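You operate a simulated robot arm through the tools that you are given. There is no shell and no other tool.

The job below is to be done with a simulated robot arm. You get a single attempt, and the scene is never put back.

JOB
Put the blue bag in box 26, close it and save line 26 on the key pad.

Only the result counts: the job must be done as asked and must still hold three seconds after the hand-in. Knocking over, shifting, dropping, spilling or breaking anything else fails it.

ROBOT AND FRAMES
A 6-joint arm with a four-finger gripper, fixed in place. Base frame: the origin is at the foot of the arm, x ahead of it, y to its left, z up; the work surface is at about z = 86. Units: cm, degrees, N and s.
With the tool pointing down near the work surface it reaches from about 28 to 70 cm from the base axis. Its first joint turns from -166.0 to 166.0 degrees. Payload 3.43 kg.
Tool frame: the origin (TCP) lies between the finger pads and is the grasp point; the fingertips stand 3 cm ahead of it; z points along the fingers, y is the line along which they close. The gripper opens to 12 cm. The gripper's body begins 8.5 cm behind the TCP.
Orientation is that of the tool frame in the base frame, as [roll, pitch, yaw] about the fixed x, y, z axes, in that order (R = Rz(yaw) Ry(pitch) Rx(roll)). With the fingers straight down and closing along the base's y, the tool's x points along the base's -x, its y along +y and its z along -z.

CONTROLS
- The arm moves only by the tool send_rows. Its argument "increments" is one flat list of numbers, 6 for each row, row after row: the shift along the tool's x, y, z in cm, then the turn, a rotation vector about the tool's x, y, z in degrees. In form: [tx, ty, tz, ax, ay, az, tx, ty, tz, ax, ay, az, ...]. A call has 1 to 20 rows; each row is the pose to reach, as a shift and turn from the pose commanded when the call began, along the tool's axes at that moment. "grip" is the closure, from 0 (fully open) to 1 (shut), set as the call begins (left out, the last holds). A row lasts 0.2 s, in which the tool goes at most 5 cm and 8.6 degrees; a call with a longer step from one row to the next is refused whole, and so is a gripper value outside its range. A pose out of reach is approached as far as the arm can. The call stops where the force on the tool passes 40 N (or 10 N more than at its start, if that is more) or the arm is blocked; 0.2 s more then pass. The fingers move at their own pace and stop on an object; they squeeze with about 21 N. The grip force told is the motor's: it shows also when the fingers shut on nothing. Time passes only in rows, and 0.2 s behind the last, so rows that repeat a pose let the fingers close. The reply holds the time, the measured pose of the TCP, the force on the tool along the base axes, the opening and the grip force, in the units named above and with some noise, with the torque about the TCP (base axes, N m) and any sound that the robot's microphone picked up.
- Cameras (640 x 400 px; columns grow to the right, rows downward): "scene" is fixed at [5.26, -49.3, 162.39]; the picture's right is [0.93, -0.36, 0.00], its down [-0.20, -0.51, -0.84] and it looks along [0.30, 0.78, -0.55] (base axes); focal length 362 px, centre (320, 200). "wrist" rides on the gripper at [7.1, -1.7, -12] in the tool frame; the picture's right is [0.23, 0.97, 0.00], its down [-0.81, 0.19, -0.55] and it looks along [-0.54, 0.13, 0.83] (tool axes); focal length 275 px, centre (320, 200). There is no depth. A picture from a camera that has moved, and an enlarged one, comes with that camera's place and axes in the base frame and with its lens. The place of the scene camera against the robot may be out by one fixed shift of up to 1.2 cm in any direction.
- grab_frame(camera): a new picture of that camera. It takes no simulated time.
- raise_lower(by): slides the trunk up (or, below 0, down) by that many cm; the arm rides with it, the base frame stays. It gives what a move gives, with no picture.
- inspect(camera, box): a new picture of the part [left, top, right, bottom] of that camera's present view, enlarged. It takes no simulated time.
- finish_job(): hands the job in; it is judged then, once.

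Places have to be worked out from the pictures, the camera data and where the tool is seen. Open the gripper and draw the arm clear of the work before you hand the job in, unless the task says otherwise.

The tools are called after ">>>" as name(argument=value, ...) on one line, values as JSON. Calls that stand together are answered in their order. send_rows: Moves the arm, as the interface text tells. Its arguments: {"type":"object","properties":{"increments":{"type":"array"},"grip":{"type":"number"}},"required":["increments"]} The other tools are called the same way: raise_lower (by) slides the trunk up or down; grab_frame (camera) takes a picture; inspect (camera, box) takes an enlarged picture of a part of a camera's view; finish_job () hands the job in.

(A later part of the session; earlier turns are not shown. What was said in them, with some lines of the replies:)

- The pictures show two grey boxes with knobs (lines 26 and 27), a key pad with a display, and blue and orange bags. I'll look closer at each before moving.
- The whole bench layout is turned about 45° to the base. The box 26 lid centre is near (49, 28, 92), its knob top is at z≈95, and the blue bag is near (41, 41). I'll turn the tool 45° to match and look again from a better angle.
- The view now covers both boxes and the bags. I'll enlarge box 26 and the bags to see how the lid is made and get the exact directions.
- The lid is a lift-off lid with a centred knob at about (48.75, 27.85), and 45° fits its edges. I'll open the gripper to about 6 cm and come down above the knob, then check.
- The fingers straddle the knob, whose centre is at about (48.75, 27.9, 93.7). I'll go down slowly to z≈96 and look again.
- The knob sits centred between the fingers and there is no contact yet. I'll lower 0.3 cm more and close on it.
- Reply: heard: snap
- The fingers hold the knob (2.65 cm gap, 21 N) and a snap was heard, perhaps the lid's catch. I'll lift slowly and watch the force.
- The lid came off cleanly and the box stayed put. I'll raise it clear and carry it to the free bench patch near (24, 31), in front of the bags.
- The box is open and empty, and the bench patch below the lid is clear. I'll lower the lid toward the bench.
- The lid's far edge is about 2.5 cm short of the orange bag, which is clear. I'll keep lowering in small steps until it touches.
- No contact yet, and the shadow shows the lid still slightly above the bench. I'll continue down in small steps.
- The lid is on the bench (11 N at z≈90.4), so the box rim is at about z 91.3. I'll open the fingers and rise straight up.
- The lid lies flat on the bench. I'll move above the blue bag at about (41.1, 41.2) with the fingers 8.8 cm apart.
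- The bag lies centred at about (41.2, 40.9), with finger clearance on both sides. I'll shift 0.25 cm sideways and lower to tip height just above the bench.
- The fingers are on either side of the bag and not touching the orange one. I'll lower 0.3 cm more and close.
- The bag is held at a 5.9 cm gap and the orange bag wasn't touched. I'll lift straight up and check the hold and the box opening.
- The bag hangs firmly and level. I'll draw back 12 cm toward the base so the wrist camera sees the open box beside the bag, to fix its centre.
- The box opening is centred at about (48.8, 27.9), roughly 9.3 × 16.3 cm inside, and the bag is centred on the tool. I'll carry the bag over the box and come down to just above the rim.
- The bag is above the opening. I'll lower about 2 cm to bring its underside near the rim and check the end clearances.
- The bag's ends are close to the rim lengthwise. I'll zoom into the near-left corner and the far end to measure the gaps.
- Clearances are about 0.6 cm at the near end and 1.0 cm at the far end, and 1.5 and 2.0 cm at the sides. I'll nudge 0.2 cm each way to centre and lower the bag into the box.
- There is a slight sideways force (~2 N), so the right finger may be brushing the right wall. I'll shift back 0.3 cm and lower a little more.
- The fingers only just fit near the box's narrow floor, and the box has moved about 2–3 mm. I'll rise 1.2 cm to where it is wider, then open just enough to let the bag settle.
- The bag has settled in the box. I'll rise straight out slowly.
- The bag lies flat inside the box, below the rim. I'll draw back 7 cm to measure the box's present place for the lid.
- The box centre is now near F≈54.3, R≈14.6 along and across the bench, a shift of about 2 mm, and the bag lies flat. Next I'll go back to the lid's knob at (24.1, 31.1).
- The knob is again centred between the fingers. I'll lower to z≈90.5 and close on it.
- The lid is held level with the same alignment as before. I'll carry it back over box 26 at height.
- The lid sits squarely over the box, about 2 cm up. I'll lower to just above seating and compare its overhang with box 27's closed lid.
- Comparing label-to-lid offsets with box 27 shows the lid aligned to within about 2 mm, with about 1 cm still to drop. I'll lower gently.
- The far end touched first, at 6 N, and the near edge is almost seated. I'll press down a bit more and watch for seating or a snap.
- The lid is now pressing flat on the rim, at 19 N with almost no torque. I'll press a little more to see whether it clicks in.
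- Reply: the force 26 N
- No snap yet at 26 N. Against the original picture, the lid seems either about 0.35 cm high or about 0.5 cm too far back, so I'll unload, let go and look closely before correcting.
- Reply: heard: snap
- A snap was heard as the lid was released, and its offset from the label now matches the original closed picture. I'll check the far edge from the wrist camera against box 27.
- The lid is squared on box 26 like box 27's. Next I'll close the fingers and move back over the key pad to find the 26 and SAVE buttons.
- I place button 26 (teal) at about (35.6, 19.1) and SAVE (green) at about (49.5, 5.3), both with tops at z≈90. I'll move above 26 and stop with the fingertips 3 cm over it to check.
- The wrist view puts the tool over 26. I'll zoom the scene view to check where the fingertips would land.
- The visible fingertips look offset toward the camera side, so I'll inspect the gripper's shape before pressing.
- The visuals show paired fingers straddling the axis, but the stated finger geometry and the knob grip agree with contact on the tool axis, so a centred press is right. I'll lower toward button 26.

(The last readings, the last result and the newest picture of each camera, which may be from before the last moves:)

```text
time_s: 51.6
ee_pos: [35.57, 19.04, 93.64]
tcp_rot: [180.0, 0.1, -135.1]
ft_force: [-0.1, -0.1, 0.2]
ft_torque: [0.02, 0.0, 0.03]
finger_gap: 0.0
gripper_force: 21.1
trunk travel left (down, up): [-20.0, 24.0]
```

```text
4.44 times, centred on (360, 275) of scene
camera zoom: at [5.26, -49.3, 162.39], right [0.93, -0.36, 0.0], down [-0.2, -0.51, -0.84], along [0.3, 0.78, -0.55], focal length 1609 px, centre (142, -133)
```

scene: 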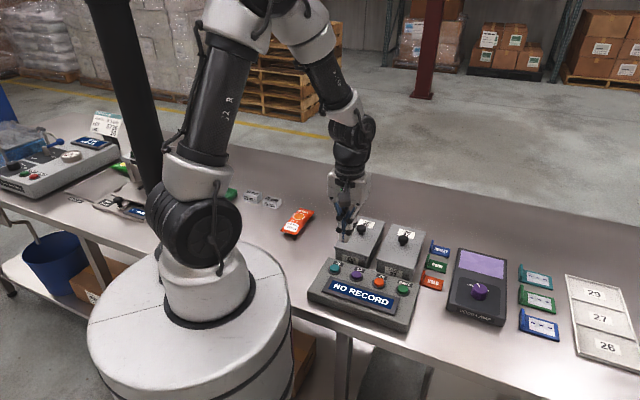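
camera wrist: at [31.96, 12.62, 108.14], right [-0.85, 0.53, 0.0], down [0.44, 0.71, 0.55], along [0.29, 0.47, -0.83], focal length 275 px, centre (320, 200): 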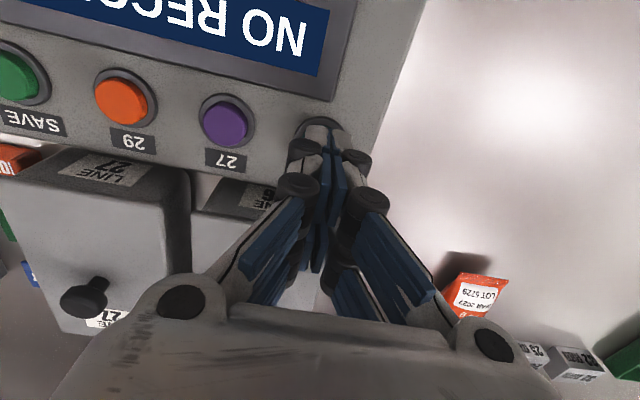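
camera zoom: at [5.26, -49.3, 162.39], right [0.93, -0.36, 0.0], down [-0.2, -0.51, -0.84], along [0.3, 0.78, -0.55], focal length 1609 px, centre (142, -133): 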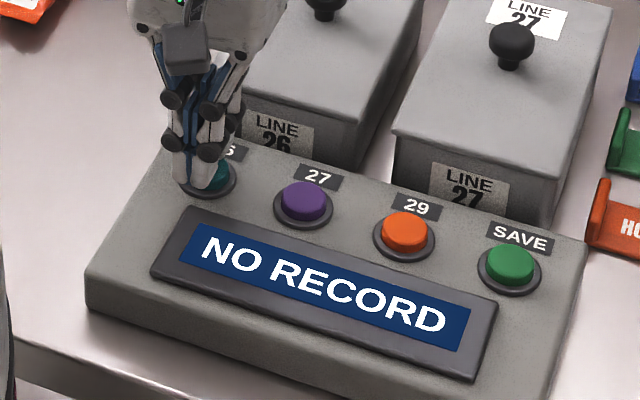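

No contact yet. I'll go on lowering in 0.2 cm steps.

>>> send_rows(increments=[0, 0, 0.1, 0, 0, 0, 0, 0, 0.25, 0, 0, 0])

>>> send_rows(increments=[0, 0, 0.1, 0, 0, 0, 0, 0, 0.2, 0, 0, 0])

>>> inspect(camera="scene", box=[300, 230, 420, 320])

```text
time_s: 52.2
ee_pos: [35.55, 18.97, 93.49]
tcp_rot: [179.9, 0.0, -135.0]
ft_force: [-0.2, 0.0, 0.7]
ft_torque: [-0.02, 0.04, 0.02]
finger_gap: 0.0
gripper_force: 21.0
trunk travel left (down, up): [-20.0, 24.0]
```

```text
time_s: 52.8
ee_pos: [35.59, 18.99, 93.11]
tcp_rot: [180.0, 0.0, -134.9]
ft_force: [-0.9, 0.0, 2.1]
ft_torque: [-0.02, -0.02, 0.02]
finger_gap: 0.59
gripper_force: 33.4
trunk travel left (down, up): [-20.0, 24.0]
```

```text
4.44 times, centred on (360, 275) of scene
camera zoom: at [5.26, -49.3, 162.39], right [0.93, -0.36, 0.0], down [-0.2, -0.51, -0.84], along [0.3, 0.78, -0.55], focal length 1609 px, centre (142, -133)
```

zoom: 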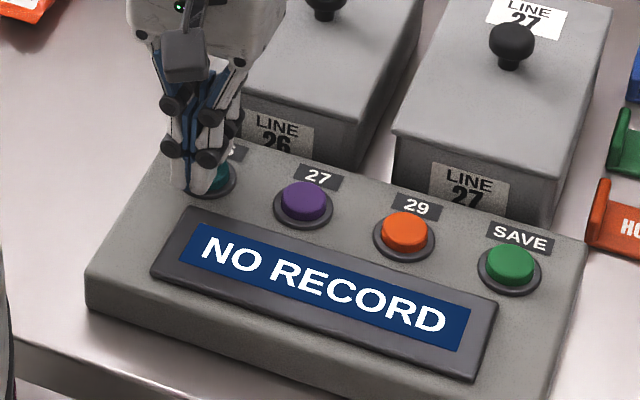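

The button's domed top is wedging the two fingertips apart (gap 0.59). I'll lift, shift half a finger's thickness so a single fingertip is over the button's centre, and press again.

>>> send_rows(increments=[0, 0, -0.8, 0, 0, 0, 0, 0.55, -0.8, 0, 0, 0, 0, 0.55, -0.8, 0, 0, 0, 0, 0.55, -0.3, 0, 0, 0])

>>> send_rows(increments=[0, 0, 0.1, 0, 0, 0, 0, 0, 0.25, 0, 0, 0])

>>> send_rows(increments=[0, 0, 0.1, 0, 0, 0, 0, 0, 0.2, 0, 0, 0])

>>> inspect(camera="scene", box=[300, 230, 420, 320])

```text
time_s: 53.8
ee_pos: [35.04, 19.42, 93.38]
tcp_rot: [179.9, 0.0, -135.0]
ft_force: [-0.5, 0.1, -0.1]
ft_torque: [0.03, 0.03, -0.02]
finger_gap: 0.0
gripper_force: 33.7
trunk travel left (down, up): [-20.0, 24.0]
```

```text
time_s: 54.4
ee_pos: [35.19, 19.49, 93.25]
tcp_rot: [179.9, 0.0, -134.9]
ft_force: [-0.3, -0.3, -0.3]
ft_torque: [0.0, 0.0, 0.01]
finger_gap: 0.0
gripper_force: 33.1
trunk travel left (down, up): [-20.0, 24.0]
```

```text
time_s: 55.0
ee_pos: [35.22, 19.45, 93.11]
tcp_rot: [-179.9, 0.1, -134.9]
ft_force: [1.0, 0.3, 1.7]
ft_torque: [0.0, -0.01, -0.02]
finger_gap: 0.61
gripper_force: 33.4
trunk travel left (down, up): [-20.0, 24.0]
```

```text
4.44 times, centred on (360, 275) of scene
camera zoom: at [5.26, -49.3, 162.39], right [0.93, -0.36, 0.0], down [-0.2, -0.51, -0.84], along [0.3, 0.78, -0.55], focal length 1609 px, centre (142, -133)
```

zoom: 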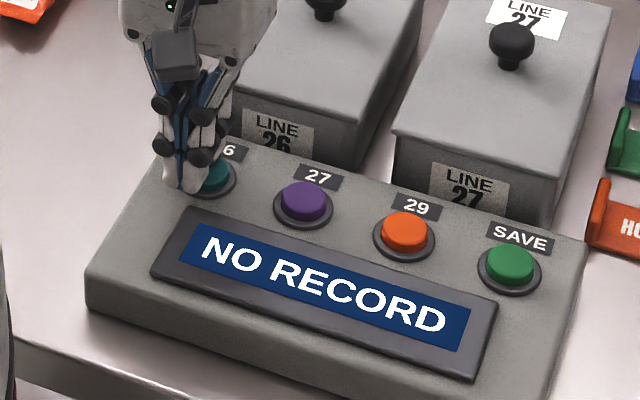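

The same contact height in both places means the tips are on the button top, and the gap is just give in the fingers. I'll press further in small steps and watch the display.

>>> send_rows(increments=[0, 0, 0.1, 0, 0, 0, 0, 0, 0.2, 0, 0, 0])

>>> inspect(camera="scene", box=[300, 230, 420, 320])

```text
time_s: 55.6
ee_pos: [35.02, 19.41, 92.75]
tcp_rot: [179.9, 0.1, -135.0]
ft_force: [1.1, -1.0, 2.5]
ft_torque: [-0.02, -0.03, 0.01]
finger_gap: 0.6
gripper_force: 33.2
trunk travel left (down, up): [-20.0, 24.0]
heard: click
```

```text
4.44 times, centred on (360, 275) of scene
camera zoom: at [5.26, -49.3, 162.39], right [0.93, -0.36, 0.0], down [-0.2, -0.51, -0.84], along [0.3, 0.78, -0.55], focal length 1609 px, centre (142, -133)
```

zoom: 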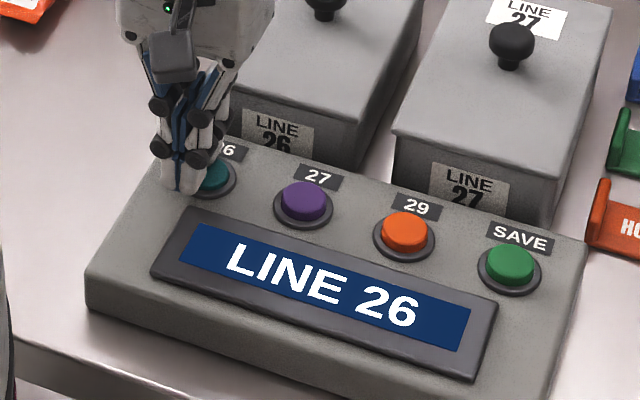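

It clicked and the display reads LINE 26. I'll rise and move across to SAVE.

>>> send_rows(increments=[0, 0, -1.5, 0, 0, 0, 0, 0, -4, 0, 0, 0, 0, 0, -6, 0, 0, 0, 0, -4, -6, 0, 0, 0, 0, -8, -6, 0, 0, 0, 0, -12, -6, 0, 0, 0, 0, -16, -6, 0, 0, 0, -0.05, -19, -6, 0, 0, 0, -0.05, -20.1, -6, 0, 0, 0, -0.05, -20.1, -4, 0, 0, 0, -0.05, -20.1, -4, 0, 0, 0])

>>> grab_frame(camera="wrist")

>>> inspect(camera="scene", box=[310, 220, 450, 320])

```text
time_s: 58.0
ee_pos: [49.38, 5.26, 96.82]
tcp_rot: [180.0, 0.0, -135.0]
ft_force: [-0.1, 0.4, -0.4]
ft_torque: [-0.01, -0.01, -0.03]
finger_gap: 0.0
gripper_force: 33.1
trunk travel left (down, up): [-20.0, 24.0]
```

```text
taken
camera wrist: at [45.53, -0.97, 108.86], right [-0.85, 0.52, 0.0], down [0.44, 0.71, 0.55], along [0.29, 0.47, -0.83], focal length 275 px, centre (320, 200)
```

wrist: 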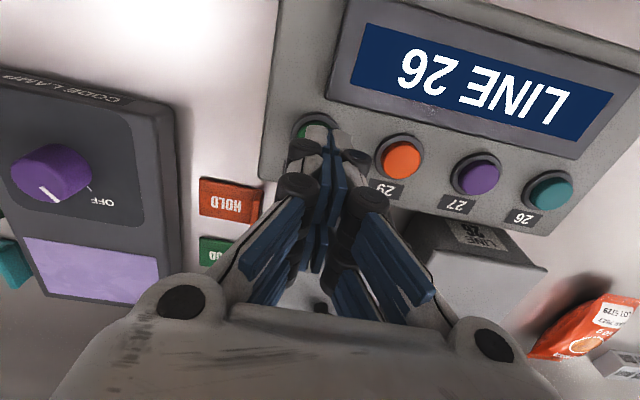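

```text
4.00 times, centred on (380, 270) of scene
camera zoom: at [5.26, -49.3, 162.39], right [0.93, -0.36, 0.0], down [-0.2, -0.51, -0.84], along [0.3, 0.78, -0.55], focal length 1448 px, centre (80, -80)
```

zoom: 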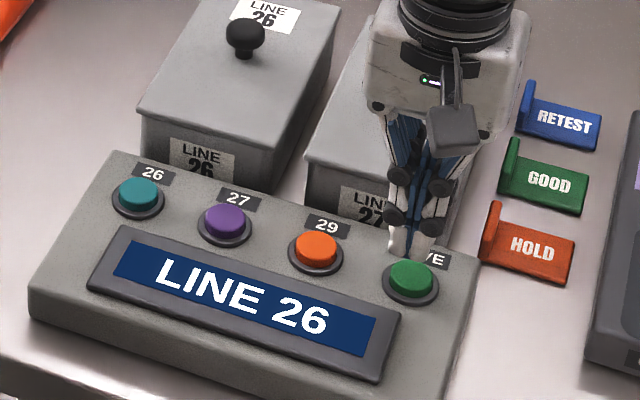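

The tool is over SAVE, which is at F≈38.7, R≈31.3 along and across the bench. I'll lower to just above it and press in small steps.

>>> send_rows(increments=[0, 0, 1.5, 0, 0, 0, 0, 0, 2.8, 0, 0, 0, 0, 0, 3.2, 0, 0, 0])

>>> send_rows(increments=[0, 0, 0.2, 0, 0, 0, 0, 0, 0.4, 0, 0, 0])

>>> send_rows(increments=[0, 0, 0.1, 0, 0, 0, 0, 0, 0.2, 0, 0, 0])

>>> inspect(camera="scene", box=[310, 220, 450, 320])

```text
time_s: 58.8
ee_pos: [49.63, 5.39, 93.59]
tcp_rot: [180.0, 0.1, -135.0]
ft_force: [0.0, -0.4, 0.4]
ft_torque: [-0.02, -0.01, 0.0]
finger_gap: 0.01
gripper_force: 33.3
trunk travel left (down, up): [-20.0, 24.0]
```

```text
time_s: 59.4
ee_pos: [49.53, 5.24, 93.13]
tcp_rot: [179.9, 0.0, -135.0]
ft_force: [0.9, -0.4, 0.3]
ft_torque: [0.01, -0.01, 0.0]
finger_gap: 0.58
gripper_force: 33.7
trunk travel left (down, up): [-20.0, 24.0]
```

```text
time_s: 60.0
ee_pos: [49.51, 5.3, 92.9]
tcp_rot: [179.9, 0.0, -135.0]
ft_force: [0.3, 0.6, 2.2]
ft_torque: [0.06, -0.02, 0.0]
finger_gap: 0.6
gripper_force: 33.1
trunk travel left (down, up): [-20.0, 24.0]
heard: click
```

```text
4.00 times, centred on (380, 270) of scene
camera zoom: at [5.26, -49.3, 162.39], right [0.93, -0.36, 0.0], down [-0.2, -0.51, -0.84], along [0.3, 0.78, -0.55], focal length 1448 px, centre (80, -80)
```

zoom: 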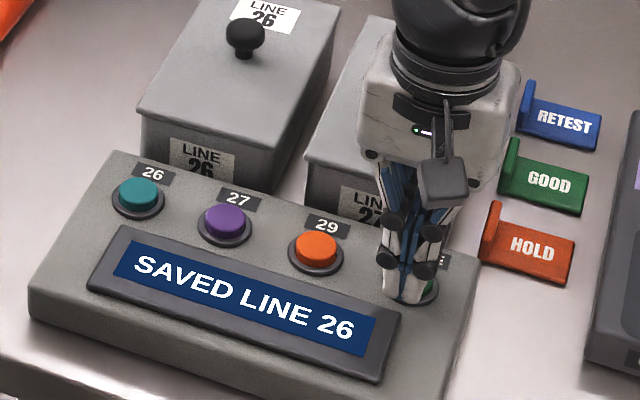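

SAVE clicked and the display reads SAVED LINE 26. I'll rise clear, open the gripper and check the whole scene.

>>> send_rows(increments=[0, 0, -1.5, 0, 0, 0, 0, 0, -4, 0, 0, 0, 0, 0, -8, 0, 0, 0, 0, 0, -12, 0, 0, 0, 0, 0, -16, 0, 0, 0, 0, 0, -20, 0, 0, 0, 0, 0, -24, 0, 0, 0, 0, 0, -24, 0, 0, 0])

>>> send_rows(increments=[0, 0, 0, 0, 0, 0, 4, 3, 0, 0, 0, 0, 7, 6, 0, 0, 0, 0, 7, 6, 0, 0, 0, 0, 7, 6, 0, 0, 0, 0, 7, 6, 0, 0, 0, 0, 7, 6, 0, 0, 0, 0, 7, 6, 0, 0, 0, 0], grip=0.0)

>>> grab_frame(camera="scene")

>>> inspect(camera="scene", box=[280, 190, 460, 320])

>>> grab_frame(camera="wrist")

```text
time_s: 61.8
ee_pos: [49.39, 5.51, 116.89]
tcp_rot: [180.0, 0.0, -134.9]
ft_force: [-0.1, 0.8, 0.0]
ft_torque: [0.0, 0.05, 0.01]
finger_gap: 0.0
gripper_force: 33.2
trunk travel left (down, up): [-20.0, 24.0]
```

```text
time_s: 63.6
ee_pos: [40.39, 4.64, 116.88]
tcp_rot: [-180.0, 0.0, -135.0]
ft_force: [0.0, 0.0, -0.2]
ft_torque: [0.01, 0.01, -0.01]
finger_gap: 12.0
gripper_force: 0.1
trunk travel left (down, up): [-20.0, 24.0]
```

```text
taken
```

scene: 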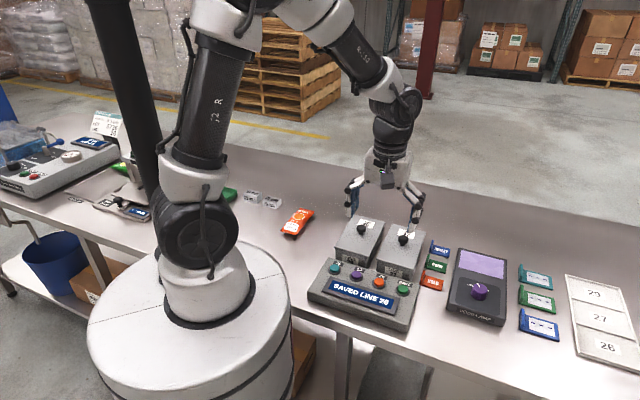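

```text
3.08 times, centred on (370, 255) of scene
camera zoom: at [5.26, -49.3, 162.39], right [0.93, -0.36, 0.0], down [-0.2, -0.51, -0.84], along [0.3, 0.78, -0.55], focal length 1114 px, centre (166, 31)
```

zoom: 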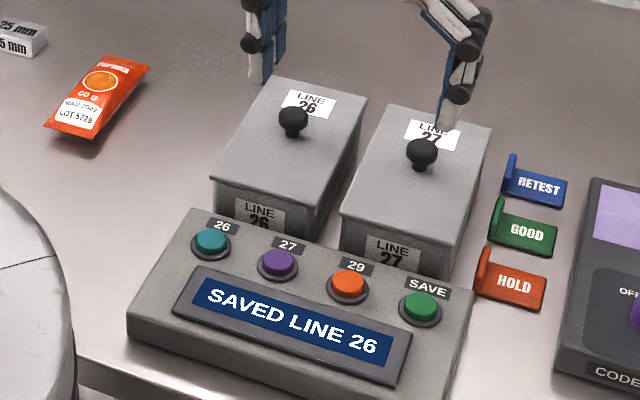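

```text
taken
camera wrist: at [36.48, -1.55, 128.95], right [-0.85, 0.53, 0.0], down [0.44, 0.71, 0.55], along [0.29, 0.47, -0.83], focal length 275 px, centre (320, 200)
```

wrist: 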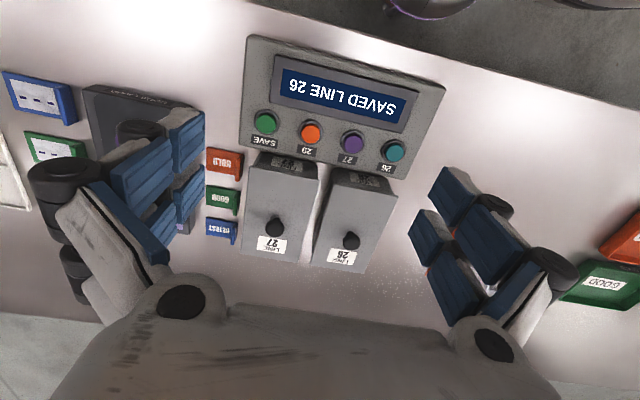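

The display holds SAVED LINE 26 and nothing else has moved. I'll take one last close look at the lid seating before the hand-in.

>>> inspect(camera="wrist", box=[230, 140, 410, 280])

>>> inspect(camera="scene", box=[330, 210, 430, 285])

```text
2.86 times, centred on (320, 210) of wrist
camera zoom: at [36.48, -1.55, 128.95], right [-0.85, 0.53, 0.0], down [0.44, 0.71, 0.55], along [0.29, 0.47, -0.83], focal length 786 px, centre (320, 171)
```

zoom: 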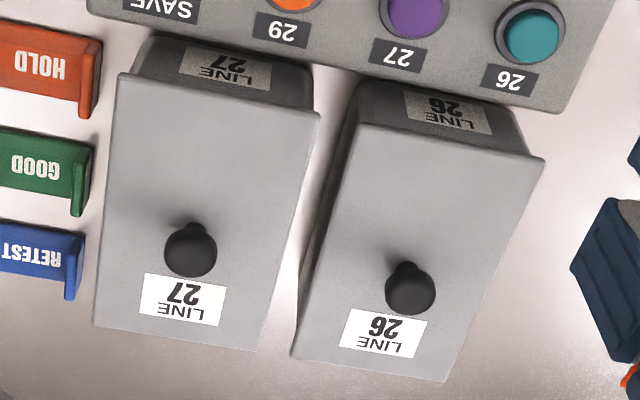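

```text
5.33 times, centred on (380, 248) of scene
camera zoom: at [5.26, -49.3, 162.39], right [0.93, -0.36, 0.0], down [-0.2, -0.51, -0.84], along [0.3, 0.78, -0.55], focal length 1931 px, centre (0, -53)
```

zoom: 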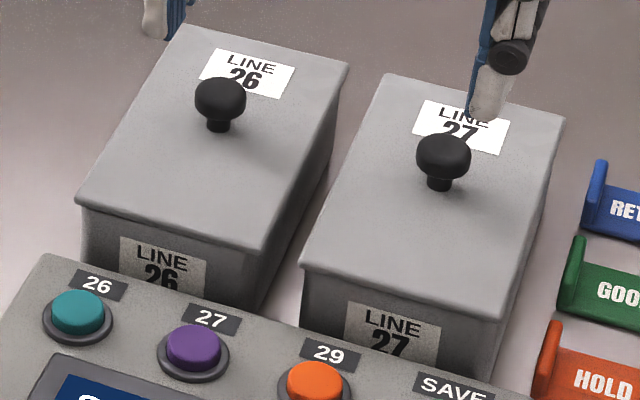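

Both lids look seated and squared alike, the blue bag is inside box 26, the record is saved, and the arm is clear with the gripper open. I'm handing in now.

>>> finish_job()

```text
The job is handed in.
```

The blue bag is in box 26, the lid is back on, and the key pad shows "SAVED LINE 26". I handed the job in with the gripper open and the arm clear; no verdict came back with the hand-in.

- **Box 26 moved slightly:** the fingers only just fit near the narrow floor of the box. They pushed it about 2–3 mm sideways while I lowered the bag.
- **Lid:** I pressed it to 26 N without hearing a click. A snap came when I let go of the knob. Its position then matched the original closed picture and box 27's lid, so I took it as closed.
- **Everything else:** the orange bag, box 27 and the tags looked undisturbed in the final pictures.
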